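You operate a simulated robot arm through the tools that you are given. There is no shell and no other tool.

You run a simulated robot arm. Do the job below in one go: nothing can be reset, and whatever is moved stays where it is left.

TASK
Unclamp the frame, wind both stops to the size on its flag, and clamp it again.
Fine: the frame ends on both stops, against the pane at the gate; both clamps shut at the end.

The check looks at the end state, three seconds after you hand in, the way a careful person would. Anything else that was tipped, shoved, dropped, spilled or broken makes it a failure.

THE ROBOT
A 7-joint arm with a three-finger gripper, fixed in place. Base frame: the origin is on the floor under the middle of its stand, x ahead of it, y to its left, z up. Lengths are in mm, angles in degrees, forces in N, time in s.
With the tool pointing down near the work surface it reaches from about 500 to 940 mm from the base axis. Its first joint turns from -166.0 to 166.0 degrees. Payload 2.69 kg.
The TCP is the grasp point between the finger pads, 29 mm short of the fingertips. In the tool frame z runs along the fingers and y along their closing line. The gripper opens to 120 mm; its body begins 78 mm behind the TCP.
Orientation is told as [roll, pitch, yaw] about the base's x, y, z axes, in that order, counted from this pose: with the fingers straight down and closing along the base's y, the tool's x points along the base's -x, its y along +y and its z along -z.

THE INTERFACE
- The arm moves only by the tool drive_tool. Its argument "targets" is a list of rows, each a list of 3 entries, a list of its own where there are three numbers: the shift along the base's x, y, z in mm, then the turn, a rotation vector about the base's x, y, z in degrees, then the closure, from 0 (fully open) to 1 (shut). In form: [[[tx, ty, tz], [ax, ay, az], grip], ...]. A call has 1 to 20 rows; each row is the pose to reach, as a shift and turn from the pose commanded when the call began. Rows are played at 5 a second. More than 50 mm and 8.6 degrees between two rows, or a gripper value outside its range, and nothing of the call is played. Where a pose cannot be reached the arm comes as near as it can. A force on the tool above 90 N (or 10 N above the force at the start of the call, whichever is more), or a blocked arm, ends the call early, and 0.2 s more pass. Each finger travels about 40 mm/s and halts on what it meets, pressing with about 22 N; the grip force reading is that of the motor and also rises with nothing between the fingers. The clock runs only during rows and for 0.2 s after the last one: add rows that repeat a pose to give the fingers time. The reply holds the time, the measured pose of the TCP, the force on the tool along the base axes, the opening and the grip force, in the units named above and with some noise, with the torque about the TCP (base axes, N m) and any sound that the robot's microphone picked up.
- Cameras (640 x 400 px; columns grow to the right, rows downward): "scene" is fixed at [48.6, -648.7, 1194.9]; the picture's right is [0.52, -0.86, 0.00], its down [-0.48, -0.29, -0.83] and it looks along [0.71, 0.43, -0.56] (base axes); focal length 315 px, centre (320, 200). "wrist" rides on the gripper at [63, 0, -104] in the tool frame; the picture's right is [0.00, 1.00, 0.00], its down [-0.83, 0.00, -0.56] and it looks along [-0.56, 0.00, 0.83] (tool axes); focal length 275 px, centre (320, 200). There is no depth. A picture from a camera that has moved, and an enlarged one, comes with that camera's place and axes in the base frame and with its lens.
- snapshot(camera): a new picture of that camera. No time passes.
- lift_body(by): slides the trunk up (or, below 0, down) by that many mm; the arm rides with it, the base frame stays. It gives what a move gives, with no picture.
- zoom(camera, box): a new picture of the part [left, top, right, bottom] of that camera's present view, enlarged. No time passes.
- job_done(): hands the job in; it is judged then, once.

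Places have to be worked out from the pictures, the camera data and where the tool is seen. Open the gripper and draw the arm clear of the work before you hand the job in, unless the task says otherwise.

The tools are called after "Emit:" as a command line: name --argument value ..., lists and objects as JSON in quotes. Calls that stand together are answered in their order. drive_tool: Moves the arm, as the interface text tells. Its arguments: {"type":"object","properties":{"targets":{"type":"array","items":{"type":"array"}}},"required":["targets"]} The other tools are called the same way: lift_body (by) moves the trunk up or down; snapshot (camera) takes a picture; zoom (camera, box) takes an enlarged picture of a part of a camera's view; job_done () hands the job in.

At the start:

```text
time: 0.0
tcp_pos: [220.5, -446.0, 1029.0]
orientation: [0.0, 0.0, 0.0]
wrist_force: [-0.6, 0.1, 0.4]
moment: [0.0, 0.01, 0.0]
width: 120.0
finger_force: 0.1
trunk travel left (down, up): [-475.0, 138.0]
```

scene: 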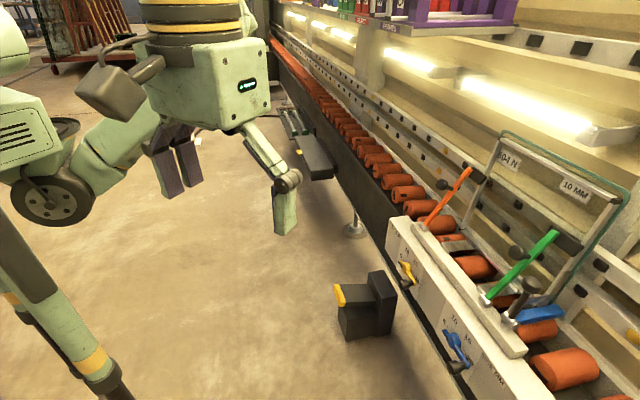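
wrist: 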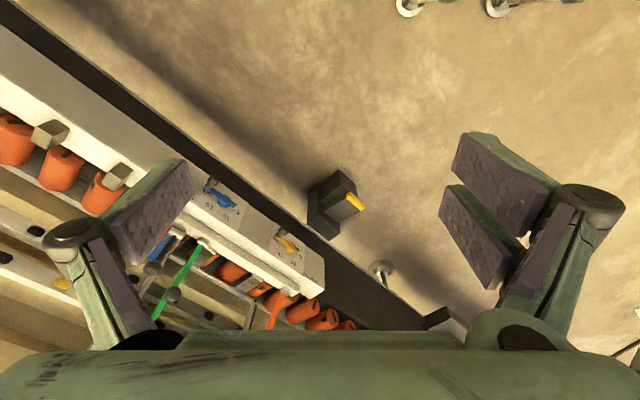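

I'll look closely at the work area first: the frame with flags, the two coloured levers, the blue gate and the two knobs on the front panel.

Emit:
zoom --camera "scene" --box '[380, 120, 640, 400]'

Emit:
zoom --camera "scene" --box '[480, 130, 640, 230]'

Emit:
zoom --camera "scene" --box '[380, 210, 540, 310]'

Emit:
zoom --camera "scene" --box '[420, 290, 580, 390]'

Emit:
zoom --camera "wrist" --box '[120, 160, 360, 340]'

```text
1.43 times, centred on (510, 260) of scene
camera zoom: at [48.6, -648.7, 1194.9], right [0.52, -0.86, 0.0], down [-0.48, -0.29, -0.83], along [0.71, 0.43, -0.56], focal length 450 px, centre (49, 114)
```

zoom: 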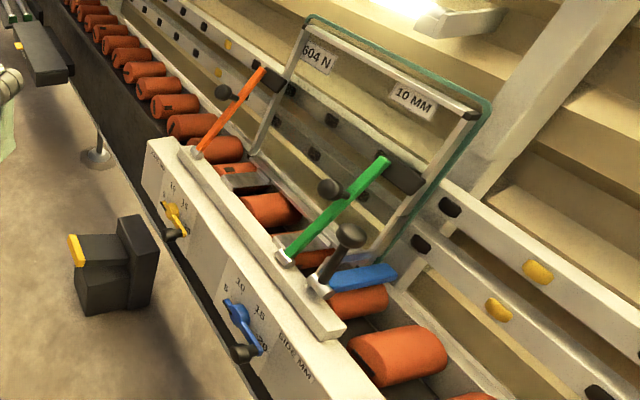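

```text
4.00 times, centred on (560, 180) of scene
camera zoom: at [48.6, -648.7, 1194.9], right [0.52, -0.86, 0.0], down [-0.48, -0.29, -0.83], along [0.71, 0.43, -0.56], focal length 1261 px, centre (-640, 280)
```

zoom: 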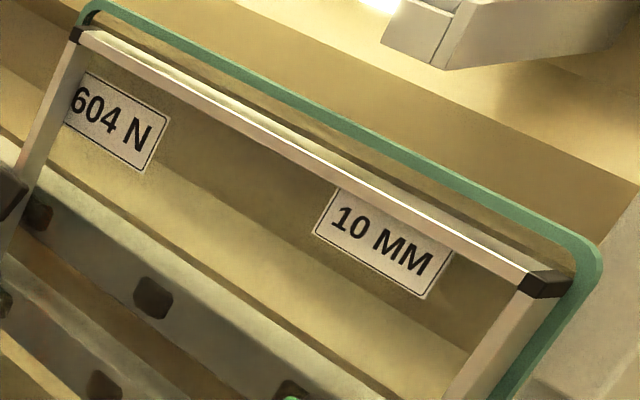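

```text
4.00 times, centred on (460, 260) of scene
camera zoom: at [48.6, -648.7, 1194.9], right [0.52, -0.86, 0.0], down [-0.48, -0.29, -0.83], along [0.71, 0.43, -0.56], focal length 1261 px, centre (-240, -40)
```

zoom: 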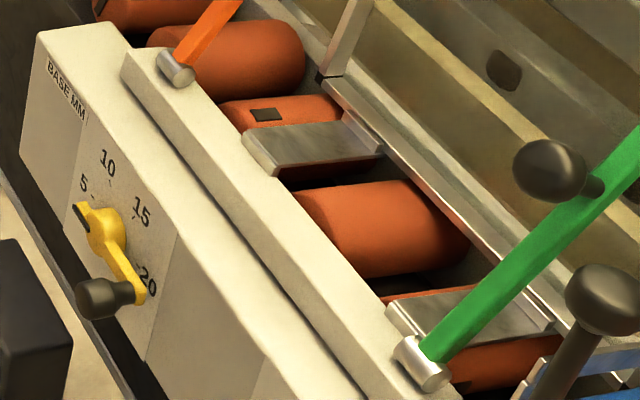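

```text
4.00 times, centred on (500, 340) of scene
camera zoom: at [48.6, -648.7, 1194.9], right [0.52, -0.86, 0.0], down [-0.48, -0.29, -0.83], along [0.71, 0.43, -0.56], focal length 1261 px, centre (-400, -360)
```

zoom: 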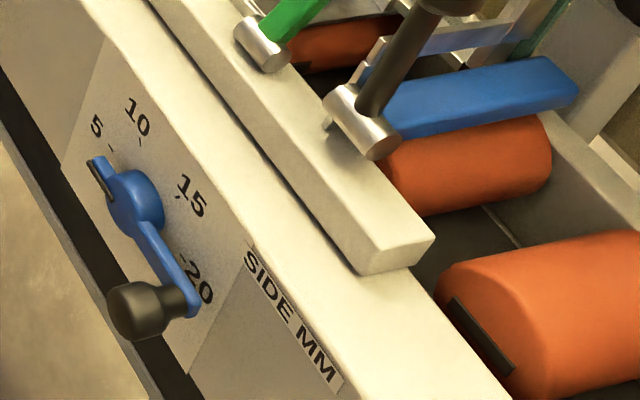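

```text
2.22 times, centred on (240, 250) of wrist
camera zoom: at [156.8, -446.5, 1133.7], right [0.0, 1.0, 0.0], down [0.83, 0.0, 0.56], along [0.56, 0.0, -0.83], focal length 612 px, centre (498, 89)
```

zoom: 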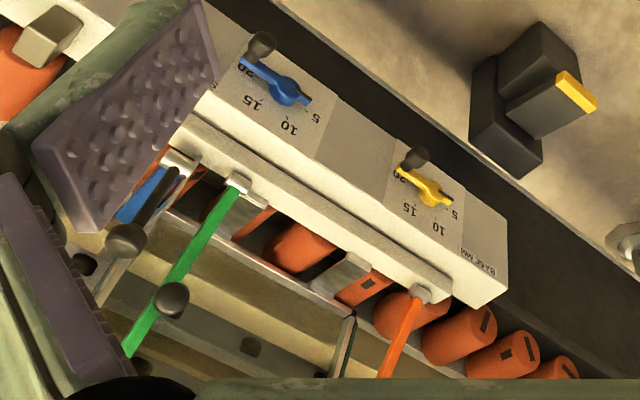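

The flag reads "604 N" and "10 MM"; both cranks seem to point to about 5. From two views I place the yellow crank hub near (702,-533,552) and the blue one near (560,-694,535), so the panel faces the robot at an azimuth of about -42°. I move the arm there and turn it for a closer view from the wrist camera.

Emit:
drive_tool --targets '[[[30, -2, -20], [0, 0, -4.2], 0], [[60, -4, -40], [0, 0, -8.4], 0], [[90, -6, -60], [0, 0, -12.6], 0], [[120, -8, -80], [0, 0, -16.8], 0], [[150, -10, -100], [0, 0, -21], 0], [[180, -12, -120], [0, 0, -25.2], 0], [[210, -14, -140], [0, 0, -29.4], 0], [[240, -16, -160], [0, 0, -33.6], 0], [[270, -18, -180], [0, 0, -37.8], 0], [[300, -20, -200], [0, 0, -42], 0], [[300, -20, -200], [0, 0, -42], 0]]'

```text
time: 2.4
tcp_pos: [520.2, -465.8, 828.7]
orientation: [-0.1, 0.0, -42.1]
wrist_force: [-0.1, -0.6, 0.0]
moment: [-0.02, 0.0, 0.01]
width: 119.8
finger_force: 0.1
trunk travel left (down, up): [-475.0, 138.0]
```

The arm is now in front of the panel; I take pictures from both cameras.

Emit:
snapshot --camera "wrist"

Emit:
snapshot --camera "scene"

```text
taken
camera wrist: at [473.5, -425.0, 933.9], right [0.67, 0.75, 0.0], down [0.62, -0.55, 0.56], along [0.41, -0.37, -0.83], focal length 275 px, centre (320, 200)
```

wrist: 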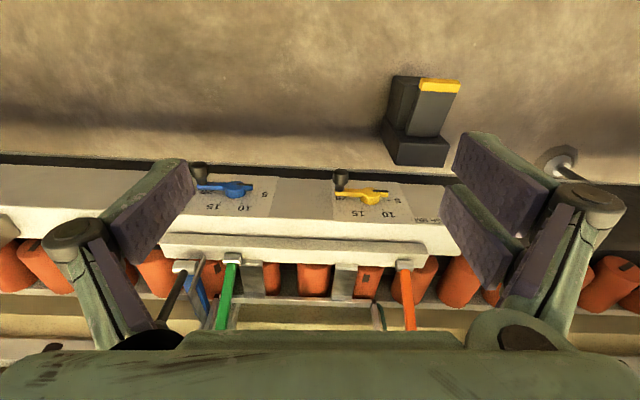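

```text
taken
```

scene: 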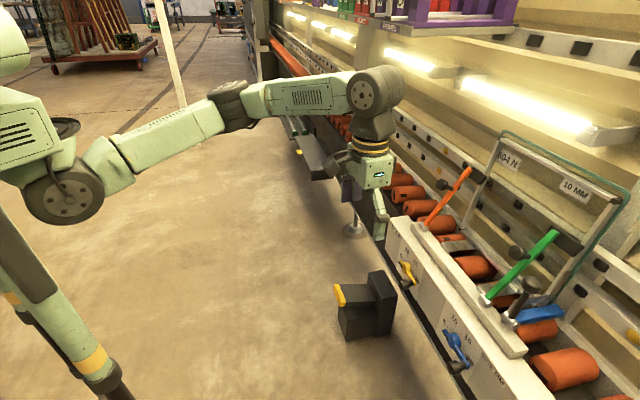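

I see the panel upside down in the wrist view; I zoom into the dials and the clamps.

Emit:
zoom --camera "wrist" --box '[180, 150, 320, 238]'

Emit:
zoom --camera "wrist" --box '[300, 150, 460, 250]'

Emit:
zoom --camera "wrist" --box '[140, 230, 300, 330]'

Emit:
zoom --camera "wrist" --box '[290, 240, 450, 340]'

Emit:
zoom --camera "scene" --box '[440, 130, 640, 255]'

Emit:
zoom --camera "scene" --box '[460, 220, 620, 320]'

Emit:
zoom --camera "scene" --box '[390, 150, 550, 250]'

```text
4.55 times, centred on (250, 194) of wrist
camera zoom: at [473.5, -425.0, 933.9], right [0.67, 0.75, 0.0], down [0.62, -0.55, 0.56], along [0.41, -0.37, -0.83], focal length 1251 px, centre (638, 227)
```

zoom: 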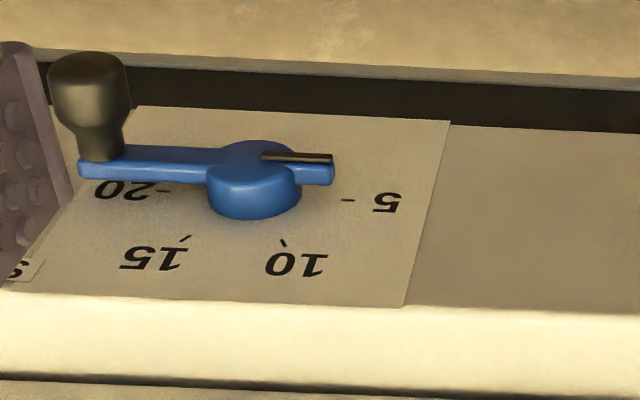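

```text
4.00 times, centred on (380, 200) of wrist
camera zoom: at [473.5, -425.0, 933.9], right [0.67, 0.75, 0.0], down [0.62, -0.55, 0.56], along [0.41, -0.37, -0.83], focal length 1101 px, centre (80, 200)
```

zoom: 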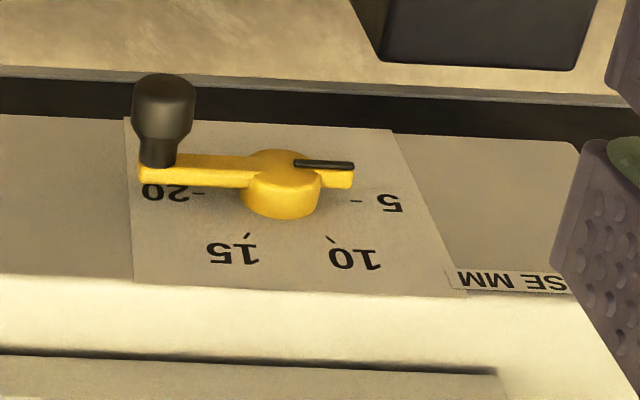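

```text
4.00 times, centred on (220, 280) of wrist
camera zoom: at [473.5, -425.0, 933.9], right [0.67, 0.75, 0.0], down [0.62, -0.55, 0.56], along [0.41, -0.37, -0.83], focal length 1101 px, centre (720, -120)
```

zoom: 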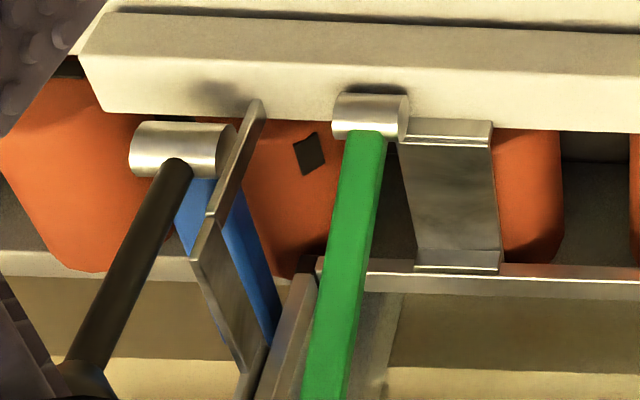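

```text
4.00 times, centred on (370, 290) of wrist
camera zoom: at [473.5, -425.0, 933.9], right [0.67, 0.75, 0.0], down [0.62, -0.55, 0.56], along [0.41, -0.37, -0.83], focal length 1101 px, centre (120, -160)
```

zoom: 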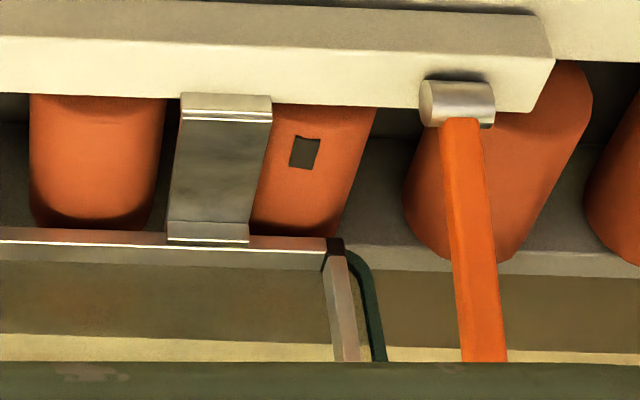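

```text
3.20 times, centred on (540, 192) of scene
camera zoom: at [48.6, -648.7, 1194.9], right [0.52, -0.86, 0.0], down [-0.48, -0.29, -0.83], along [0.71, 0.43, -0.56], focal length 1009 px, centre (-384, 224)
```

zoom: 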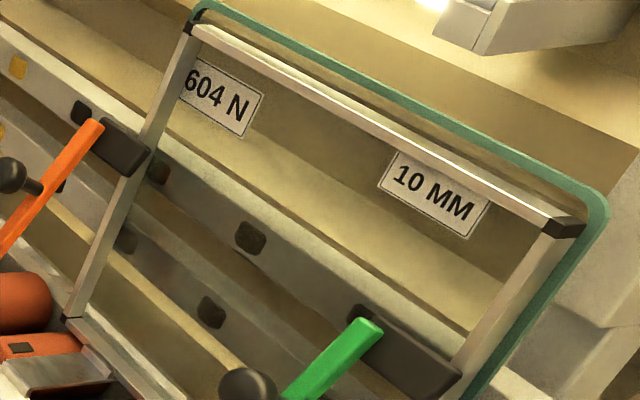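

```text
4.00 times, centred on (540, 270) of scene
camera zoom: at [48.6, -648.7, 1194.9], right [0.52, -0.86, 0.0], down [-0.48, -0.29, -0.83], along [0.71, 0.43, -0.56], focal length 1261 px, centre (-560, -80)
```

zoom: 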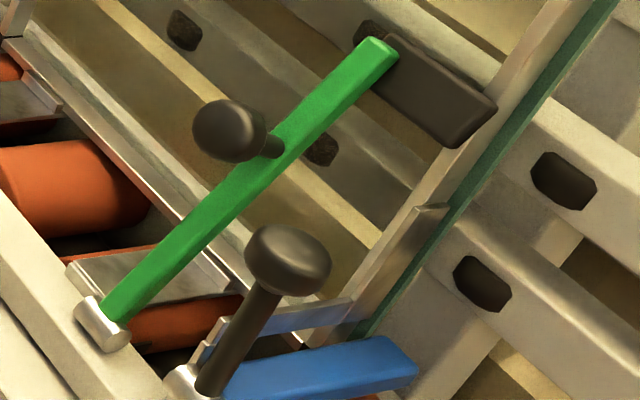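

```text
4.00 times, centred on (470, 200) of scene
camera zoom: at [48.6, -648.7, 1194.9], right [0.52, -0.86, 0.0], down [-0.48, -0.29, -0.83], along [0.71, 0.43, -0.56], focal length 1261 px, centre (-280, 200)
```

zoom: 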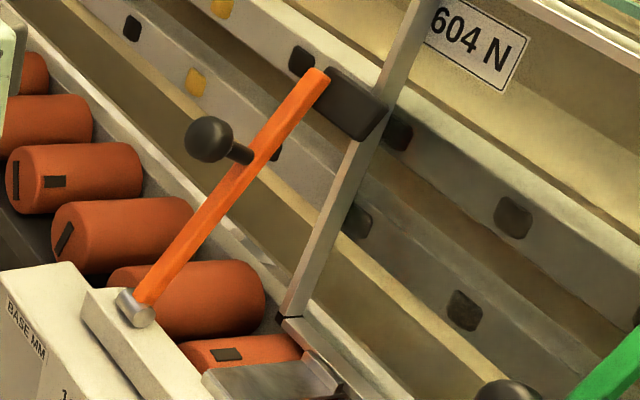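

The panel is vertical at about 892 mm from the base along n=(0.70,-0.71), and its line runs at about 44.5°. The orange and green levers are the clamps, with pads on the frame uprights; the blue bar with the black handle is the gate, which I leave alone. I square up the yaw and come down for a frontal view.

Emit:
drive_tool --targets '[[[-6, -8, -40], [0, 0, -1.75], 0], [[-13, -17, -80], [0, 0, -3.5], 0], [[-13, -17, -120], [0, 0, -3.5], 0]]'

Emit:
drive_tool --targets '[[[0, 0, -18], [-5, -4.9, 0], 0], [[0, 0, -36], [-10, -9.8, 0], 0], [[0, 0, -54], [-15, -14.7, 0], 0], [[0, 0, -72], [-20, -19.6, 0], 0], [[0, 0, -90], [-25, -24.5, 0], 0], [[0, 0, -108], [-30, -29.4, 0], 0], [[0, 0, -126], [-35, -34.3, 0], 0], [[0, 0, -140], [-39.9, -39.3, 0], 0], [[0, 0, -140], [-39.9, -39.3, 0], 0]]'

Emit:
snapshot --camera "wrist"

Emit:
snapshot --camera "scene"

```text
time: 3.2
tcp_pos: [506.9, -483.5, 706.6]
orientation: [0.1, 0.0, -45.6]
wrist_force: [-0.3, 0.2, -0.6]
moment: [-0.04, -0.01, 0.0]
width: 119.9
finger_force: 0.1
trunk travel left (down, up): [-475.0, 138.0]
```

```text
time: 5.2
tcp_pos: [506.1, -482.6, 569.1]
orientation: [0.1, -56.1, -45.6]
wrist_force: [-0.3, -0.1, -0.3]
moment: [0.03, -0.02, 0.01]
width: 119.9
finger_force: 0.0
trunk travel left (down, up): [-475.0, 138.0]
```

```text
taken
camera wrist: at [420.2, -396.7, 576.3], right [0.71, 0.7, 0.0], down [0.0, 0.0, 1.0], along [0.7, -0.71, 0.0], focal length 275 px, centre (320, 200)
```

wrist: 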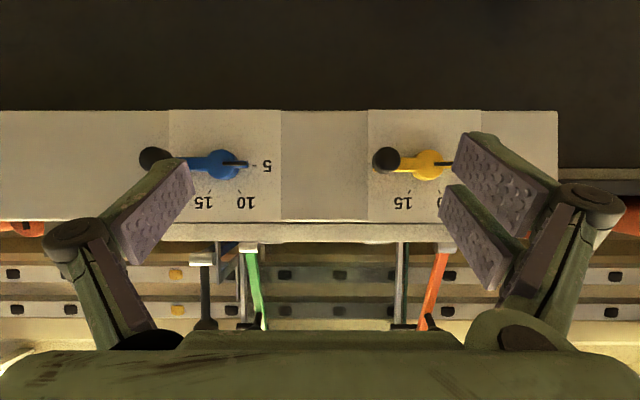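

```text
taken
```

scene: 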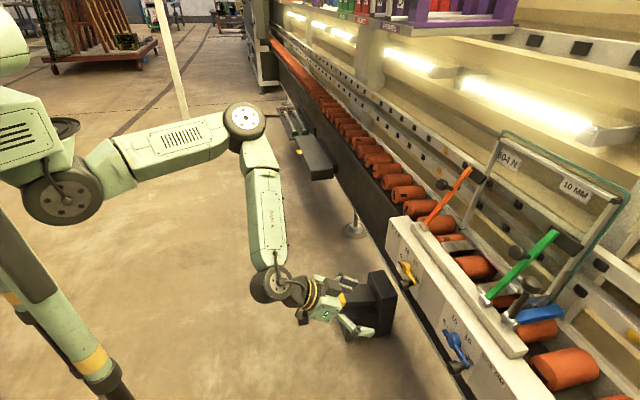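

The view is square to the panel now. I zoom on both dials to read the pointers.

Emit:
zoom --camera "wrist" --box '[130, 100, 300, 230]'

Emit:
zoom --camera "wrist" --box '[350, 100, 500, 230]'

Emit:
zoom --camera "wrist" --box '[180, 225, 460, 335]'

```text
3.08 times, centred on (215, 165) of wrist
camera zoom: at [420.2, -396.7, 576.3], right [0.71, 0.7, 0.0], down [0.0, 0.0, 1.0], along [0.7, -0.71, 0.0], focal length 847 px, centre (643, 308)
```

zoom: 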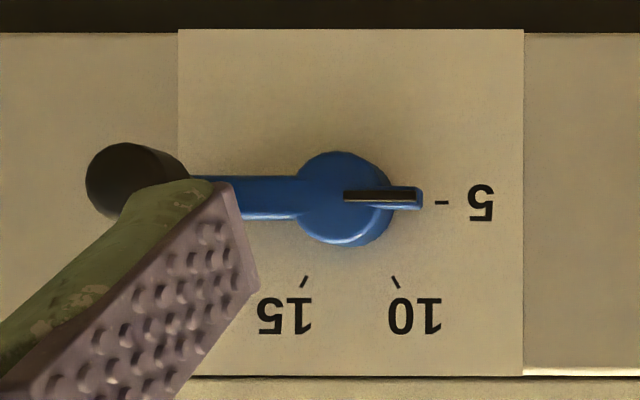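

```text
3.08 times, centred on (425, 165) of wrist
camera zoom: at [420.2, -396.7, 576.3], right [0.71, 0.7, 0.0], down [0.0, 0.0, 1.0], along [0.7, -0.71, 0.0], focal length 847 px, centre (-3, 308)
```

zoom: 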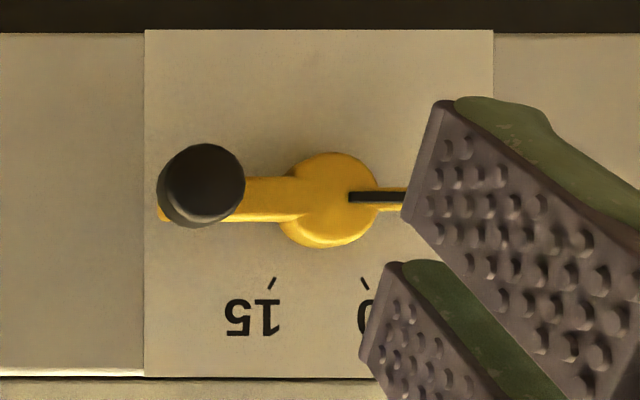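

```text
2.29 times, centred on (320, 280) of wrist
camera zoom: at [420.2, -396.7, 576.3], right [0.71, 0.7, 0.0], down [0.0, 0.0, 1.0], along [0.7, -0.71, 0.0], focal length 629 px, centre (320, 17)
```

zoom: 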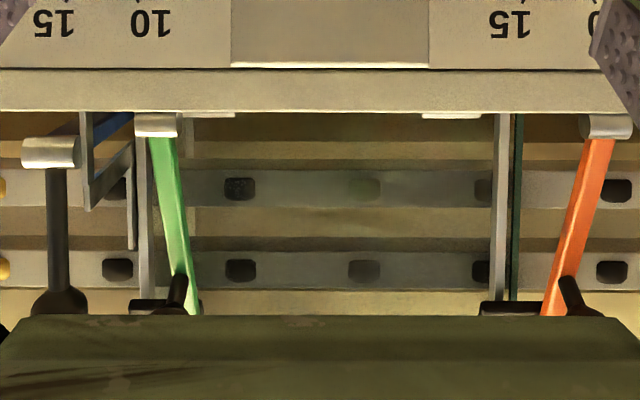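

Both pointers sit at 5; the ticks are 60° per 5 mm, so each crank needs 60° clockwise (pointer from 9 to 11 o'clock) after unclamping. I raise the arm to look at the clamp knobs straight on.

Emit:
drive_tool --targets '[[[0, 0, 40], [0, 0, 0], 0], [[10, -1, 80], [0, 0, 0], 0], [[20, -2, 120], [0, 0, 0], 0], [[32, -3, 160], [0, 0, 0], 0], [[44, -4, 195], [0, 0, 0], 0], [[54, -4, 221], [0, 0, 0], 0], [[54, -4, 221], [0, 0, 0], 0]]'

Emit:
snapshot --camera "wrist"

Emit:
snapshot --camera "scene"

```text
time: 6.8
tcp_pos: [561.6, -485.6, 791.2]
orientation: [0.2, -56.1, -45.6]
wrist_force: [0.0, 0.5, 0.2]
moment: [0.01, 0.0, -0.02]
width: 119.9
finger_force: 0.1
trunk travel left (down, up): [-475.0, 138.0]
```

```text
taken
camera wrist: at [475.8, -400.2, 798.1], right [0.71, 0.7, 0.0], down [0.0, 0.0, 1.0], along [0.7, -0.71, 0.0], focal length 275 px, centre (320, 200)
```

wrist: 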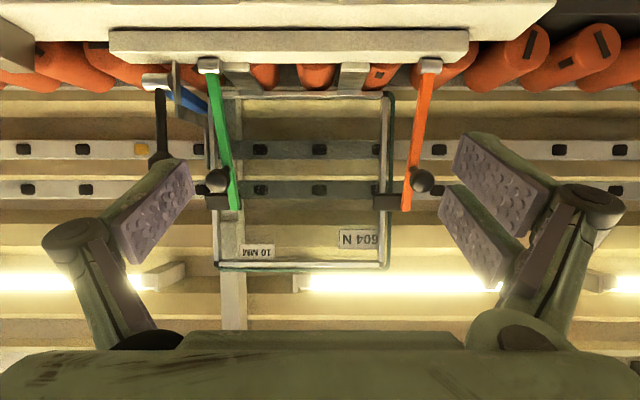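

```text
taken
```

scene: 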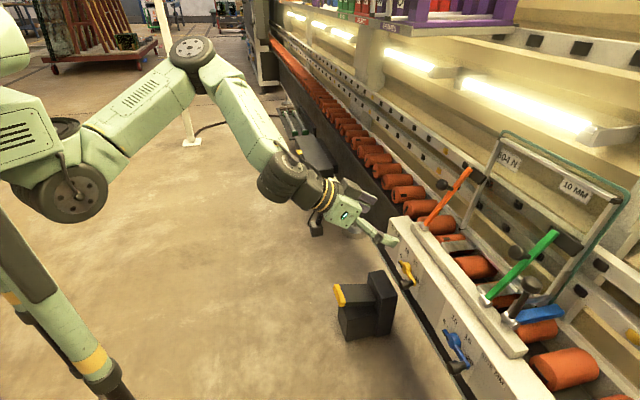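

This is a good view of the frame and clamps (upside down). I zoom in on the clamp knobs and on the frame corners near the stops.

Emit:
zoom --camera "wrist" --box '[130, 40, 290, 140]'

Emit:
zoom --camera "wrist" --box '[180, 140, 280, 280]'

Emit:
zoom --camera "wrist" --box '[330, 40, 490, 140]'

Emit:
zoom --camera "wrist" --box '[330, 130, 490, 280]'

```text
4.00 times, centred on (210, 90) of wrist
camera zoom: at [475.8, -400.2, 798.1], right [0.71, 0.7, 0.0], down [0.0, 0.0, 1.0], along [0.7, -0.71, 0.0], focal length 1101 px, centre (760, 640)
```

zoom: 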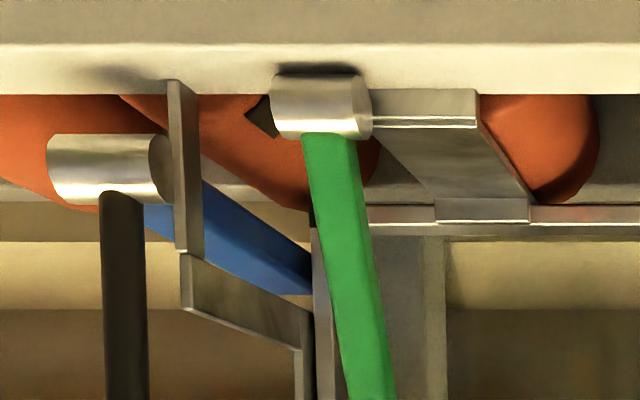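

```text
2.86 times, centred on (230, 210) of wrist
camera zoom: at [475.8, -400.2, 798.1], right [0.71, 0.7, 0.0], down [0.0, 0.0, 1.0], along [0.7, -0.71, 0.0], focal length 786 px, centre (577, 171)
```

zoom: 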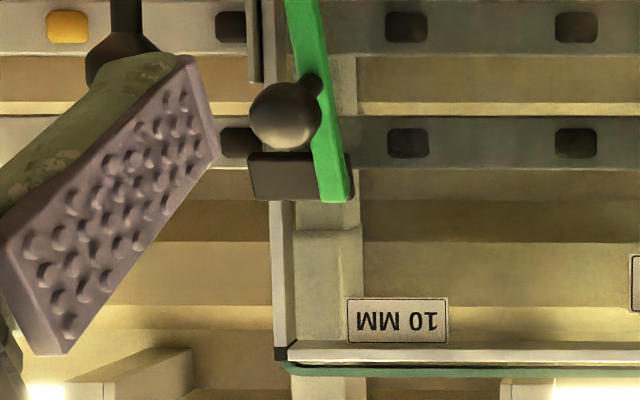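

```text
4.00 times, centred on (410, 90) of wrist
camera zoom: at [475.8, -400.2, 798.1], right [0.71, 0.7, 0.0], down [0.0, 0.0, 1.0], along [0.7, -0.71, 0.0], focal length 1101 px, centre (-40, 640)
```

zoom: 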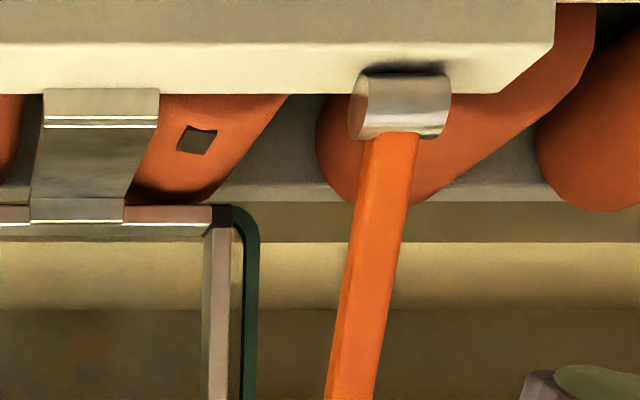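

```text
2.67 times, centred on (410, 205) of wrist
camera zoom: at [475.8, -400.2, 798.1], right [0.71, 0.7, 0.0], down [0.0, 0.0, 1.0], along [0.7, -0.71, 0.0], focal length 734 px, centre (80, 187)
```

zoom: 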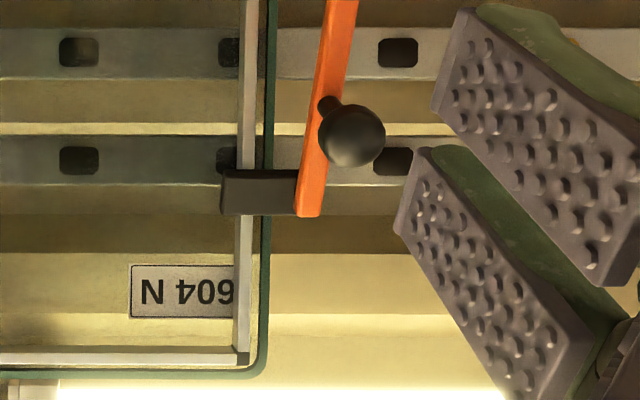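

The geometry is clear: ball knobs of about 32 mm at roughly (u=71, n=972, z=774) for green and (u=-191, n=972, z=774) for orange, pivots at (n≈947, z≈639). The gate's knob is only about 60 mm right of the green one, so I'll half-close the gripper here in free air to see its profile before approaching.

Emit:
drive_tool --targets '[[[0, 0, 0], [0, 0, 0], 0.58], [[0, 0, 0], [0, 0, 0], 0.58], [[0, 0, 0], [0, 0, 0], 0.58], [[0, 0, 0], [0, 0, 0], 0.58], [[0, 0, 0], [0, 0, 0], 0.58]]'

Emit:
snapshot --camera "wrist"

Emit:
zoom --camera "scene" --box '[280, 150, 440, 250]'

```text
time: 8.0
tcp_pos: [561.6, -486.3, 791.4]
orientation: [0.1, -55.9, -45.6]
wrist_force: [1.1, 0.2, -0.1]
moment: [0.02, 0.0, 0.02]
width: 50.1
finger_force: 0.0
trunk travel left (down, up): [-475.0, 138.0]
```

```text
taken
camera wrist: at [475.8, -400.3, 797.7], right [0.71, 0.7, 0.0], down [0.01, 0.0, 1.0], along [0.7, -0.71, 0.0], focal length 275 px, centre (320, 200)
```

wrist: 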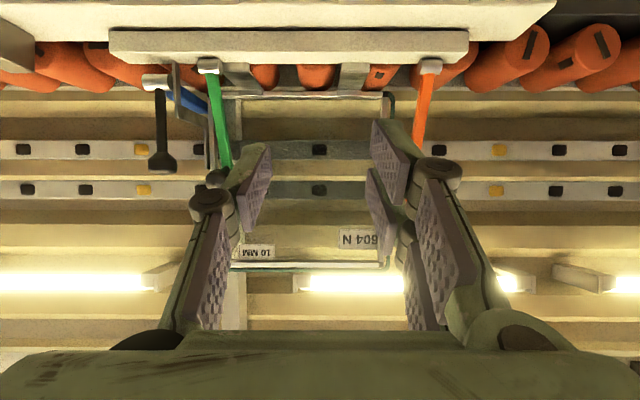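

```text
4.00 times, centred on (360, 200) of scene
camera zoom: at [48.6, -648.7, 1194.9], right [0.52, -0.86, 0.0], down [-0.48, -0.29, -0.83], along [0.71, 0.43, -0.56], focal length 1261 px, centre (160, 200)
```

zoom: 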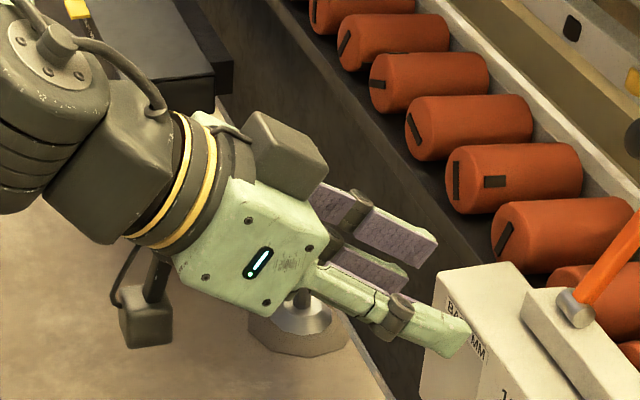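

With 50 mm opening the fingers are slim enough. I start with the orange clamp: move to a pre-grasp about 100 mm back along the tool axis from its knob.

Emit:
drive_tool --targets '[[[33, -3, 8], [0, 0, 0], 0.42], [[66, -5, 16], [0, 0, 0], 0.42], [[99, -8, 24], [0, 0, 0], 0.42], [[132, -10, 30], [0, 0, 0], 0.42], [[165, -13, 35], [0, 0, 0], 0.42], [[197, -15.5, 39], [0, 0, 0], 0.42], [[197, -15.5, 39], [0, 0, 0], 0.42]]'

Emit:
snapshot --camera "wrist"

Emit:
snapshot --camera "scene"

```text
time: 9.6
tcp_pos: [757.9, -501.2, 828.9]
orientation: [0.1, -56.0, -45.6]
wrist_force: [-0.1, 0.0, 0.1]
moment: [0.0, -0.03, 0.0]
width: 69.5
finger_force: 0.1
trunk travel left (down, up): [-475.0, 138.0]
```

```text
taken
camera wrist: at [672.1, -415.4, 835.0], right [0.71, 0.7, 0.0], down [0.01, 0.0, 1.0], along [0.7, -0.71, 0.0], focal length 275 px, centre (320, 200)
```

wrist: 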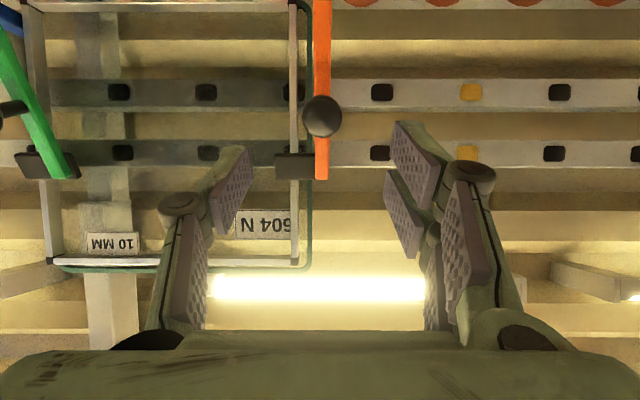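

```text
taken
```

scene: 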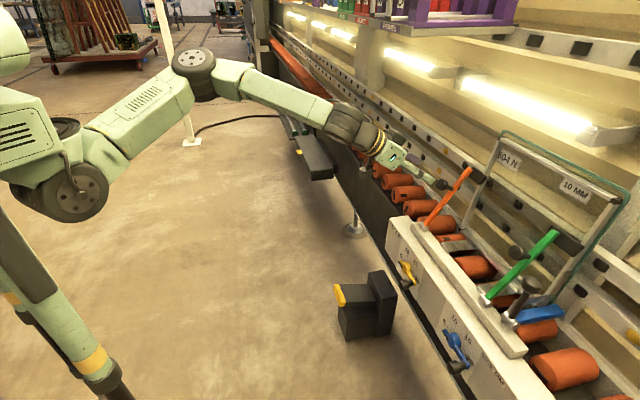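

The ball triangulates to (u=-190.5, n=969, z=773). I advance along the tool axis so it sits between the pads, then check before closing.

Emit:
drive_tool --targets '[[[14, -14.4, -14], [0, 0, 0], 0.42], [[28, -28.8, -28], [0, 0, 0], 0.42], [[42, -43, -42], [0, 0, 0], 0.42], [[56.4, -57.6, -55.6], [0, 0, 0], 0.42], [[56.4, -57.6, -55.6], [0, 0, 0], 0.42]]'

Emit:
snapshot --camera "wrist"

Emit:
zoom --camera "scene" --box '[370, 130, 530, 230]'

```text
time: 10.8
tcp_pos: [813.7, -560.9, 773.2]
orientation: [0.1, -56.1, -45.6]
wrist_force: [-0.3, 0.3, 0.0]
moment: [0.03, 0.03, 0.01]
width: 69.5
finger_force: 0.1
trunk travel left (down, up): [-475.0, 138.0]
```

```text
taken
camera wrist: at [728.2, -474.7, 780.6], right [0.71, 0.7, 0.0], down [0.01, 0.0, 1.0], along [0.7, -0.71, 0.0], focal length 275 px, centre (320, 200)
```

wrist: 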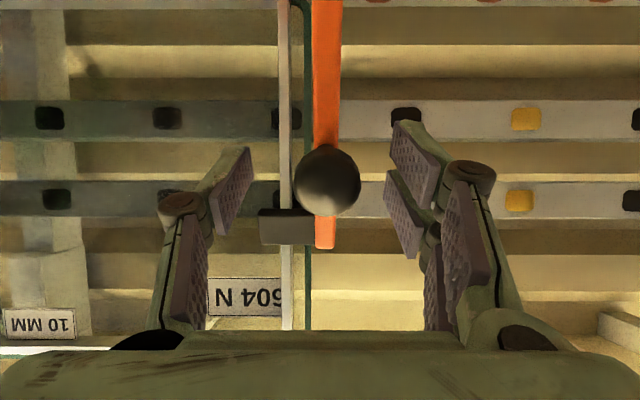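

```text
4.00 times, centred on (450, 180) of scene
camera zoom: at [48.6, -648.7, 1194.9], right [0.52, -0.86, 0.0], down [-0.48, -0.29, -0.83], along [0.71, 0.43, -0.56], focal length 1261 px, centre (-200, 280)
```

zoom: 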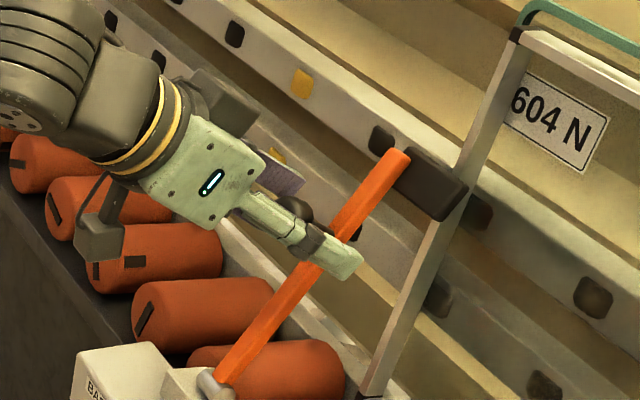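

The ball sits about 3 mm to the left of the finger centre; I shift sideways by that and close on it.

Emit:
drive_tool --targets '[[[2, 2, -1], [0, 0, 0], 0.5], [[2, 2, -1], [0, 0, 0], 0.65], [[2, 2, -1], [0, 0, 0], 0.8], [[2, 2, -1], [0, 0, 0], 0.9], [[2, 2, -1], [0, 0, 0], 0.9], [[2, 2, -1], [0, 0, 0], 0.9]]'

Emit:
snapshot --camera "wrist"

Emit:
zoom --camera "scene" --box '[370, 130, 530, 230]'

```text
time: 12.2
tcp_pos: [816.1, -558.2, 773.6]
orientation: [-0.1, -56.1, -45.5]
wrist_force: [0.4, -0.7, -1.1]
moment: [-0.18, 0.07, 0.16]
width: 27.3
finger_force: 42.5
trunk travel left (down, up): [-475.0, 138.0]
```

```text
taken
camera wrist: at [729.7, -472.3, 779.6], right [0.71, 0.7, 0.0], down [0.01, 0.0, 1.0], along [0.7, -0.71, 0.0], focal length 275 px, centre (320, 200)
```

wrist: 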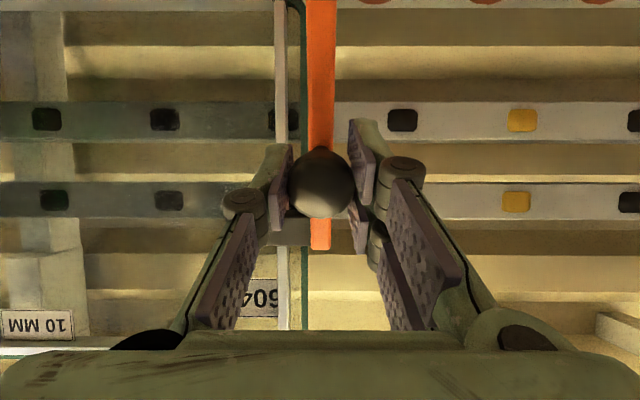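

```text
4.00 times, centred on (450, 180) of scene
camera zoom: at [48.6, -648.7, 1194.9], right [0.52, -0.86, 0.0], down [-0.48, -0.29, -0.83], along [0.71, 0.43, -0.56], focal length 1261 px, centre (-200, 280)
```

zoom: 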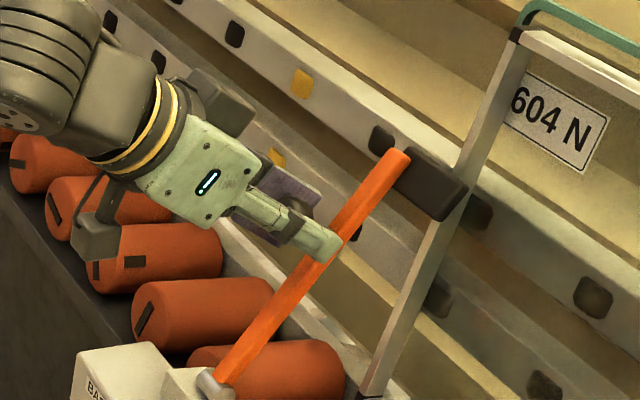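

The ball is held (27 mm width). I swing the lever back about its pivot in small steps, keeping the tool orientation so the ball swivels in the grip.

Emit:
drive_tool --targets '[[[-4.2, 4.3, 1.0], [0, 0, 0], 0.9], [[-8.5, 8.6, 1.7], [0, 0, 0], 0.9], [[-12.7, 12.9, 2.1], [0, 0, 0], 0.9], [[-16.9, 17.2, 2.4], [0, 0, 0], 0.9], [[-21.1, 21.5, 2.2], [0, 0, 0], 0.9], [[-25.3, 25.8, 2.0], [0, 0, 0], 0.9], [[-25.3, 25.8, 2.0], [0, 0, 0], 0.9]]'

Emit:
snapshot --camera "wrist"

Emit:
zoom --camera "scene" --box '[370, 130, 530, 230]'

```text
time: 13.8
tcp_pos: [789.6, -532.3, 775.0]
orientation: [0.2, -56.1, -45.7]
wrist_force: [2.6, -12.0, 11.7]
moment: [-1.06, -0.86, -0.22]
width: 28.2
finger_force: 45.1
trunk travel left (down, up): [-475.0, 138.0]
```

```text
taken
camera wrist: at [704.3, -446.1, 782.8], right [0.71, 0.7, 0.0], down [0.0, 0.0, 1.0], along [0.7, -0.71, 0.0], focal length 275 px, centre (320, 200)
```

wrist: 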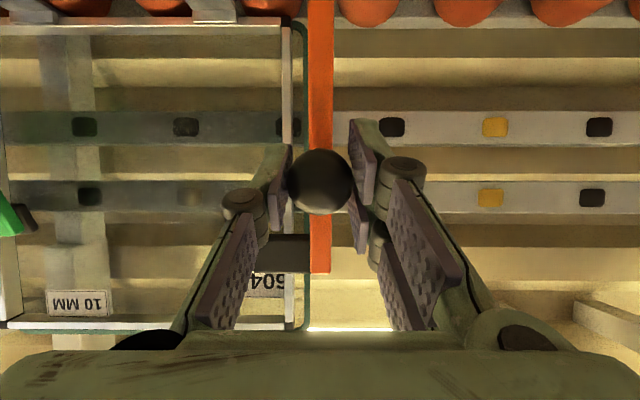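

```text
4.00 times, centred on (450, 180) of scene
camera zoom: at [48.6, -648.7, 1194.9], right [0.52, -0.86, 0.0], down [-0.48, -0.29, -0.83], along [0.71, 0.43, -0.56], focal length 1261 px, centre (-200, 280)
```

zoom: 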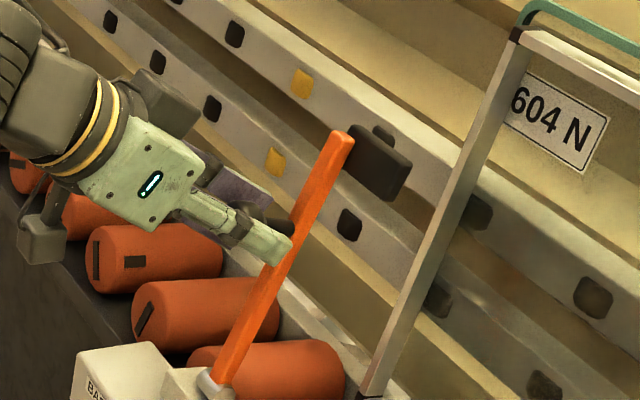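

The orange pad has left the upright. I continue the swing in an arc to about 45°.

Emit:
drive_tool --targets '[[[-4.2, 4.3, 1.0], [0, 0, 0], 0.9], [[-8.4, 8.6, 0.6], [0, 0, 0], 0.9], [[-12.6, 12.8, -0.5], [0, 0, 0], 0.9], [[-16.7, 17, -1.8], [0, 0, 0], 0.9], [[-20.7, 21.1, -3.5], [0, 0, 0], 0.9], [[-24.7, 25.2, -5.3], [0, 0, 0], 0.9], [[-28.6, 29.2, -7.5], [0, 0, 0], 0.9], [[-32.5, 33.2, -9.7], [0, 0, 0], 0.9], [[-36.3, 37.1, -12.4], [0, 0, 0], 0.9], [[-40, 40.9, -15.1], [0, 0, 0], 0.9], [[-40, 40.9, -15.1], [0, 0, 0], 0.9]]'

Emit:
snapshot --camera "wrist"

Emit:
zoom --camera "scene" --box '[370, 130, 530, 230]'

```text
time: 16.2
tcp_pos: [748.6, -490.6, 759.6]
orientation: [0.1, -56.1, -45.7]
wrist_force: [-6.3, -11.7, 9.8]
moment: [-0.88, -0.84, 0.11]
width: 28.3
finger_force: 45.2
trunk travel left (down, up): [-475.0, 138.0]
```

```text
taken
camera wrist: at [663.8, -405.4, 766.8], right [0.71, 0.7, 0.0], down [0.0, 0.0, 1.0], along [0.7, -0.71, 0.0], focal length 275 px, centre (320, 200)
```

wrist: 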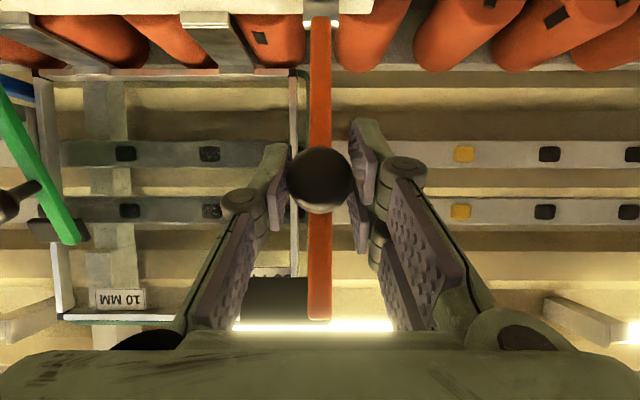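

```text
4.00 times, centred on (450, 180) of scene
camera zoom: at [48.6, -648.7, 1194.9], right [0.52, -0.86, 0.0], down [-0.48, -0.29, -0.83], along [0.71, 0.43, -0.56], focal length 1261 px, centre (-200, 280)
```

zoom: 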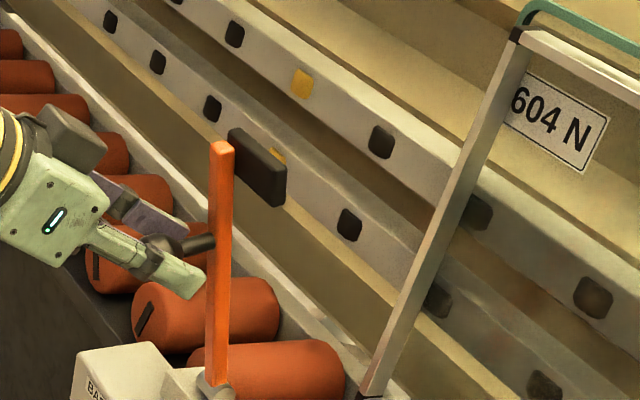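

The lever is just past vertical, with a steady drag of about 10 N. I continue to about 60° so that it rests well past centre.

Emit:
drive_tool --targets '[[[-3.6, 3.7, -3.0], [0, 0, 0], 0.9], [[-7.2, 7.4, -6.4], [0, 0, 0], 0.9], [[-10.6, 10.8, -10], [0, 0, 0], 0.9], [[-13.9, 14.2, -13.6], [0, 0, 0], 0.9], [[-17.1, 17.4, -17.6], [0, 0, 0], 0.9], [[-20.2, 20.6, -21.6], [0, 0, 0], 0.9], [[-23.2, 23.6, -26], [0, 0, 0], 0.9], [[-26, 26.6, -30.3], [0, 0, 0], 0.9], [[-26, 26.6, -30.3], [0, 0, 0], 0.9]]'

Emit:
snapshot --camera "wrist"

Emit:
zoom --camera "scene" --box '[370, 130, 530, 230]'

```text
time: 18.2
tcp_pos: [723.9, -466.5, 730.6]
orientation: [0.0, -56.2, -45.7]
wrist_force: [-14.3, -10.7, 11.9]
moment: [-0.88, -1.01, -0.34]
width: 28.4
finger_force: 45.3
trunk travel left (down, up): [-475.0, 138.0]
```

```text
taken
camera wrist: at [638.3, -379.4, 737.7], right [0.71, 0.7, 0.0], down [0.0, 0.0, 1.0], along [0.7, -0.71, 0.0], focal length 275 px, centre (320, 200)
```

wrist: 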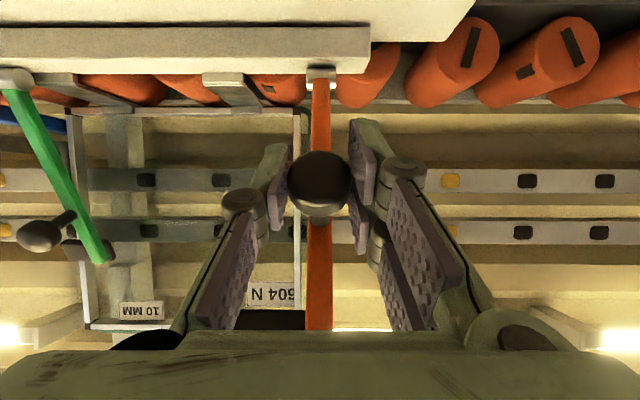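

```text
4.00 times, centred on (450, 180) of scene
camera zoom: at [48.6, -648.7, 1194.9], right [0.52, -0.86, 0.0], down [-0.48, -0.29, -0.83], along [0.71, 0.43, -0.56], focal length 1261 px, centre (-200, 280)
```

zoom: 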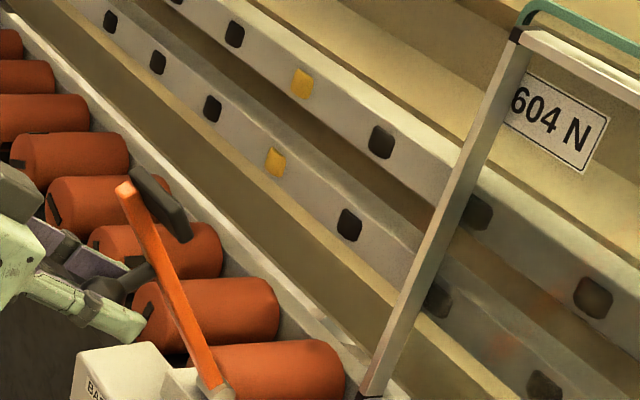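

The lever leans toward me by about 30°. I keep following the arc gently to find whether there is an end stop before letting go.

Emit:
drive_tool --targets '[[[-1.8, 3.4, -4.7], [0, 0, 0], 0.9], [[-4.4, 6.0, -9.5], [0, 0, 0], 0.9], [[-6.8, 8.4, -14.5], [0, 0, 0], 0.9], [[-9.0, 10.7, -19.5], [0, 0, 0], 0.9], [[-9.0, 10.7, -19.5], [0, 0, 0], 0.9]]'

Emit:
zoom --camera "scene" --box '[350, 150, 510, 250]'

```text
time: 19.4
tcp_pos: [714.9, -456.1, 712.1]
orientation: [-0.1, -56.2, -45.7]
wrist_force: [-14.2, -18.0, 9.4]
moment: [-1.14, -0.82, 0.19]
width: 28.5
finger_force: 44.6
trunk travel left (down, up): [-475.0, 138.0]
```

```text
4.00 times, centred on (430, 200) of scene
camera zoom: at [48.6, -648.7, 1194.9], right [0.52, -0.86, 0.0], down [-0.48, -0.29, -0.83], along [0.71, 0.43, -0.56], focal length 1261 px, centre (-120, 200)
```

zoom: 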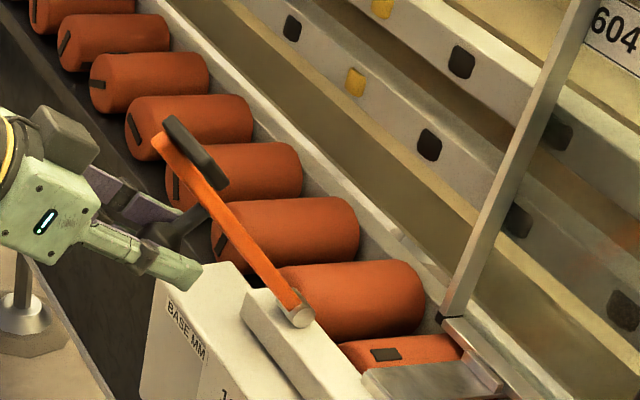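

The hinge shows constant friction (~1.3 N·m), so the lever will stay where it is. I release it and back off along the tool axis.

Emit:
drive_tool --targets '[[[0, 0, 0], [0, 0, 0], 0.6], [[0, 0, 0], [0, 0, 0], 0.45], [[0, 0, 0], [0, 0, 0], 0.42], [[-14, 14.4, 14], [0, 0, 0], 0.42], [[-28, 28.8, 28], [0, 0, 0], 0.42], [[-42, 43, 42], [0, 0, 0], 0.42], [[-56, 57.2, 54], [0, 0, 0], 0.42], [[-56, 57.2, 54], [0, 0, 0], 0.42]]'

Emit:
snapshot --camera "wrist"

Emit:
snapshot --camera "scene"

```text
time: 21.2
tcp_pos: [660.7, -397.6, 763.0]
orientation: [0.1, -55.9, -45.6]
wrist_force: [0.6, 0.4, 0.5]
moment: [-0.02, -0.03, 0.03]
width: 69.4
finger_force: 0.0
trunk travel left (down, up): [-475.0, 138.0]
```

```text
taken
camera wrist: at [574.1, -310.5, 769.5], right [0.71, 0.7, 0.0], down [0.01, 0.0, 1.0], along [0.7, -0.71, 0.0], focal length 275 px, centre (320, 200)
```

wrist: 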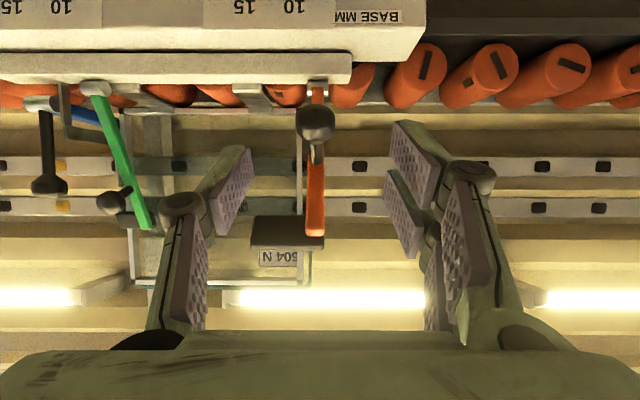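

```text
taken
```

scene: 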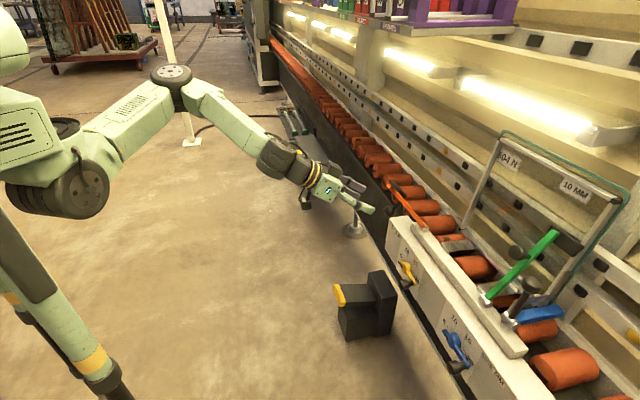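

The orange clamp stays open. Now I move across to a pre-grasp pose in front of the green knob with the gripper at about 48 mm.

Emit:
drive_tool --targets '[[[-31.5, -31, 11], [0, 0, 0], 0.5], [[-63, -62, 22], [0, 0, 0], 0.6], [[-94.5, -93, 33], [0, 0, 0], 0.6], [[-126, -124, 44], [0, 0, 0], 0.6], [[-158, -154.5, 55], [0, 0, 0], 0.6], [[-189.3, -185.4, 66], [0, 0, 0], 0.6], [[-162.7, -212.6, 66], [0, 0, 0], 0.6], [[-136, -239.8, 66], [0, 0, 0], 0.6], [[-109.5, -266.9, 66], [0, 0, 0], 0.6], [[-109.5, -266.9, 66], [0, 0, 0], 0.6]]'

Emit:
snapshot --camera "wrist"

Emit:
zoom --camera "wrist" --box '[220, 40, 420, 165]'

```text
time: 23.4
tcp_pos: [552.3, -665.8, 829.4]
orientation: [0.1, -56.0, -45.6]
wrist_force: [-0.4, 0.1, -0.2]
moment: [0.0, 0.02, -0.01]
width: 47.9
finger_force: 0.1
trunk travel left (down, up): [-475.0, 138.0]
```

```text
taken
camera wrist: at [466.1, -579.4, 837.0], right [0.71, 0.7, 0.0], down [0.01, 0.0, 1.0], along [0.7, -0.71, 0.0], focal length 275 px, centre (320, 200)
```

wrist: 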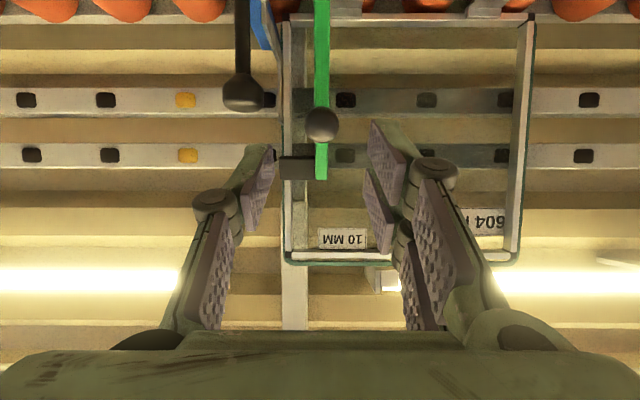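

```text
3.20 times, centred on (320, 102) of wrist
camera zoom: at [466.1, -579.4, 837.0], right [0.71, 0.7, 0.0], down [0.01, 0.0, 1.0], along [0.7, -0.71, 0.0], focal length 881 px, centre (320, 512)
```

zoom: 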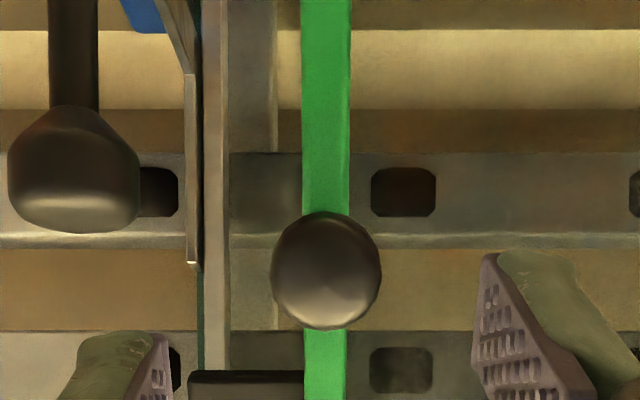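

The green ball is at (u=70.8, n=972, z=773); the gate's knob is about 60 mm to its right and slightly lower. I roll the tool 20° so the right-hand finger rides higher, clear of the gate knob, then advance.

Emit:
drive_tool --targets '[[[0, 0, 0], [-3.9, 4, 3.7], 0.6], [[0, 0, 0], [-7.8, 8, 7.5], 0.6], [[0, 0, 0], [-11.6, 11.85, 11.2], 0.6], [[19, -19.2, -10], [-11.6, 11.85, 11.2], 0.6], [[32, -32.3, -20], [-11.6, 11.85, 11.2], 0.6], [[32, -32.3, -20], [-11.6, 11.85, 11.2], 0.6]]'

Emit:
snapshot --camera "wrist"

Emit:
zoom --camera "scene" --box '[440, 190, 600, 290]'

```text
time: 24.8
tcp_pos: [582.7, -697.1, 809.4]
orientation: [-26.8, -51.1, -12.5]
wrist_force: [0.8, -0.6, 0.0]
moment: [0.0, -0.03, -0.02]
width: 47.9
finger_force: 0.1
trunk travel left (down, up): [-475.0, 138.0]
```

```text
taken
camera wrist: at [483.3, -627.6, 820.0], right [0.53, 0.8, -0.29], down [0.19, 0.22, 0.96], along [0.82, -0.56, -0.03], focal length 275 px, centre (320, 200)
```

wrist: 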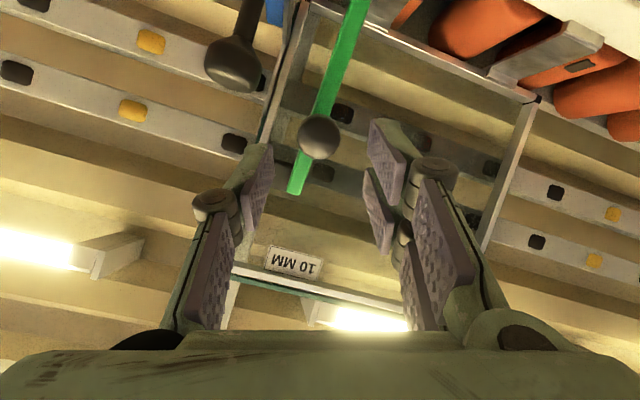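

```text
4.00 times, centred on (520, 240) of scene
camera zoom: at [48.6, -648.7, 1194.9], right [0.52, -0.86, 0.0], down [-0.48, -0.29, -0.83], along [0.71, 0.43, -0.56], focal length 1261 px, centre (-480, 40)
```

zoom: 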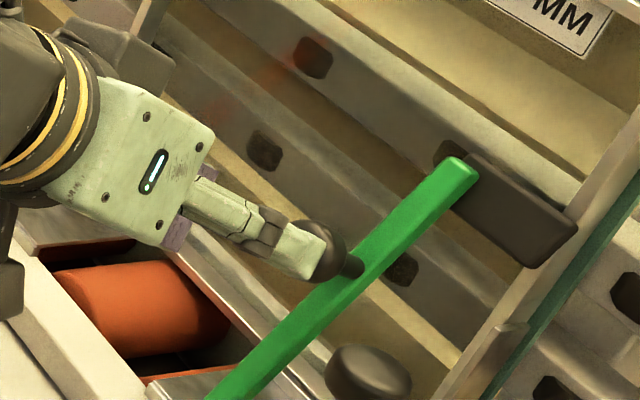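

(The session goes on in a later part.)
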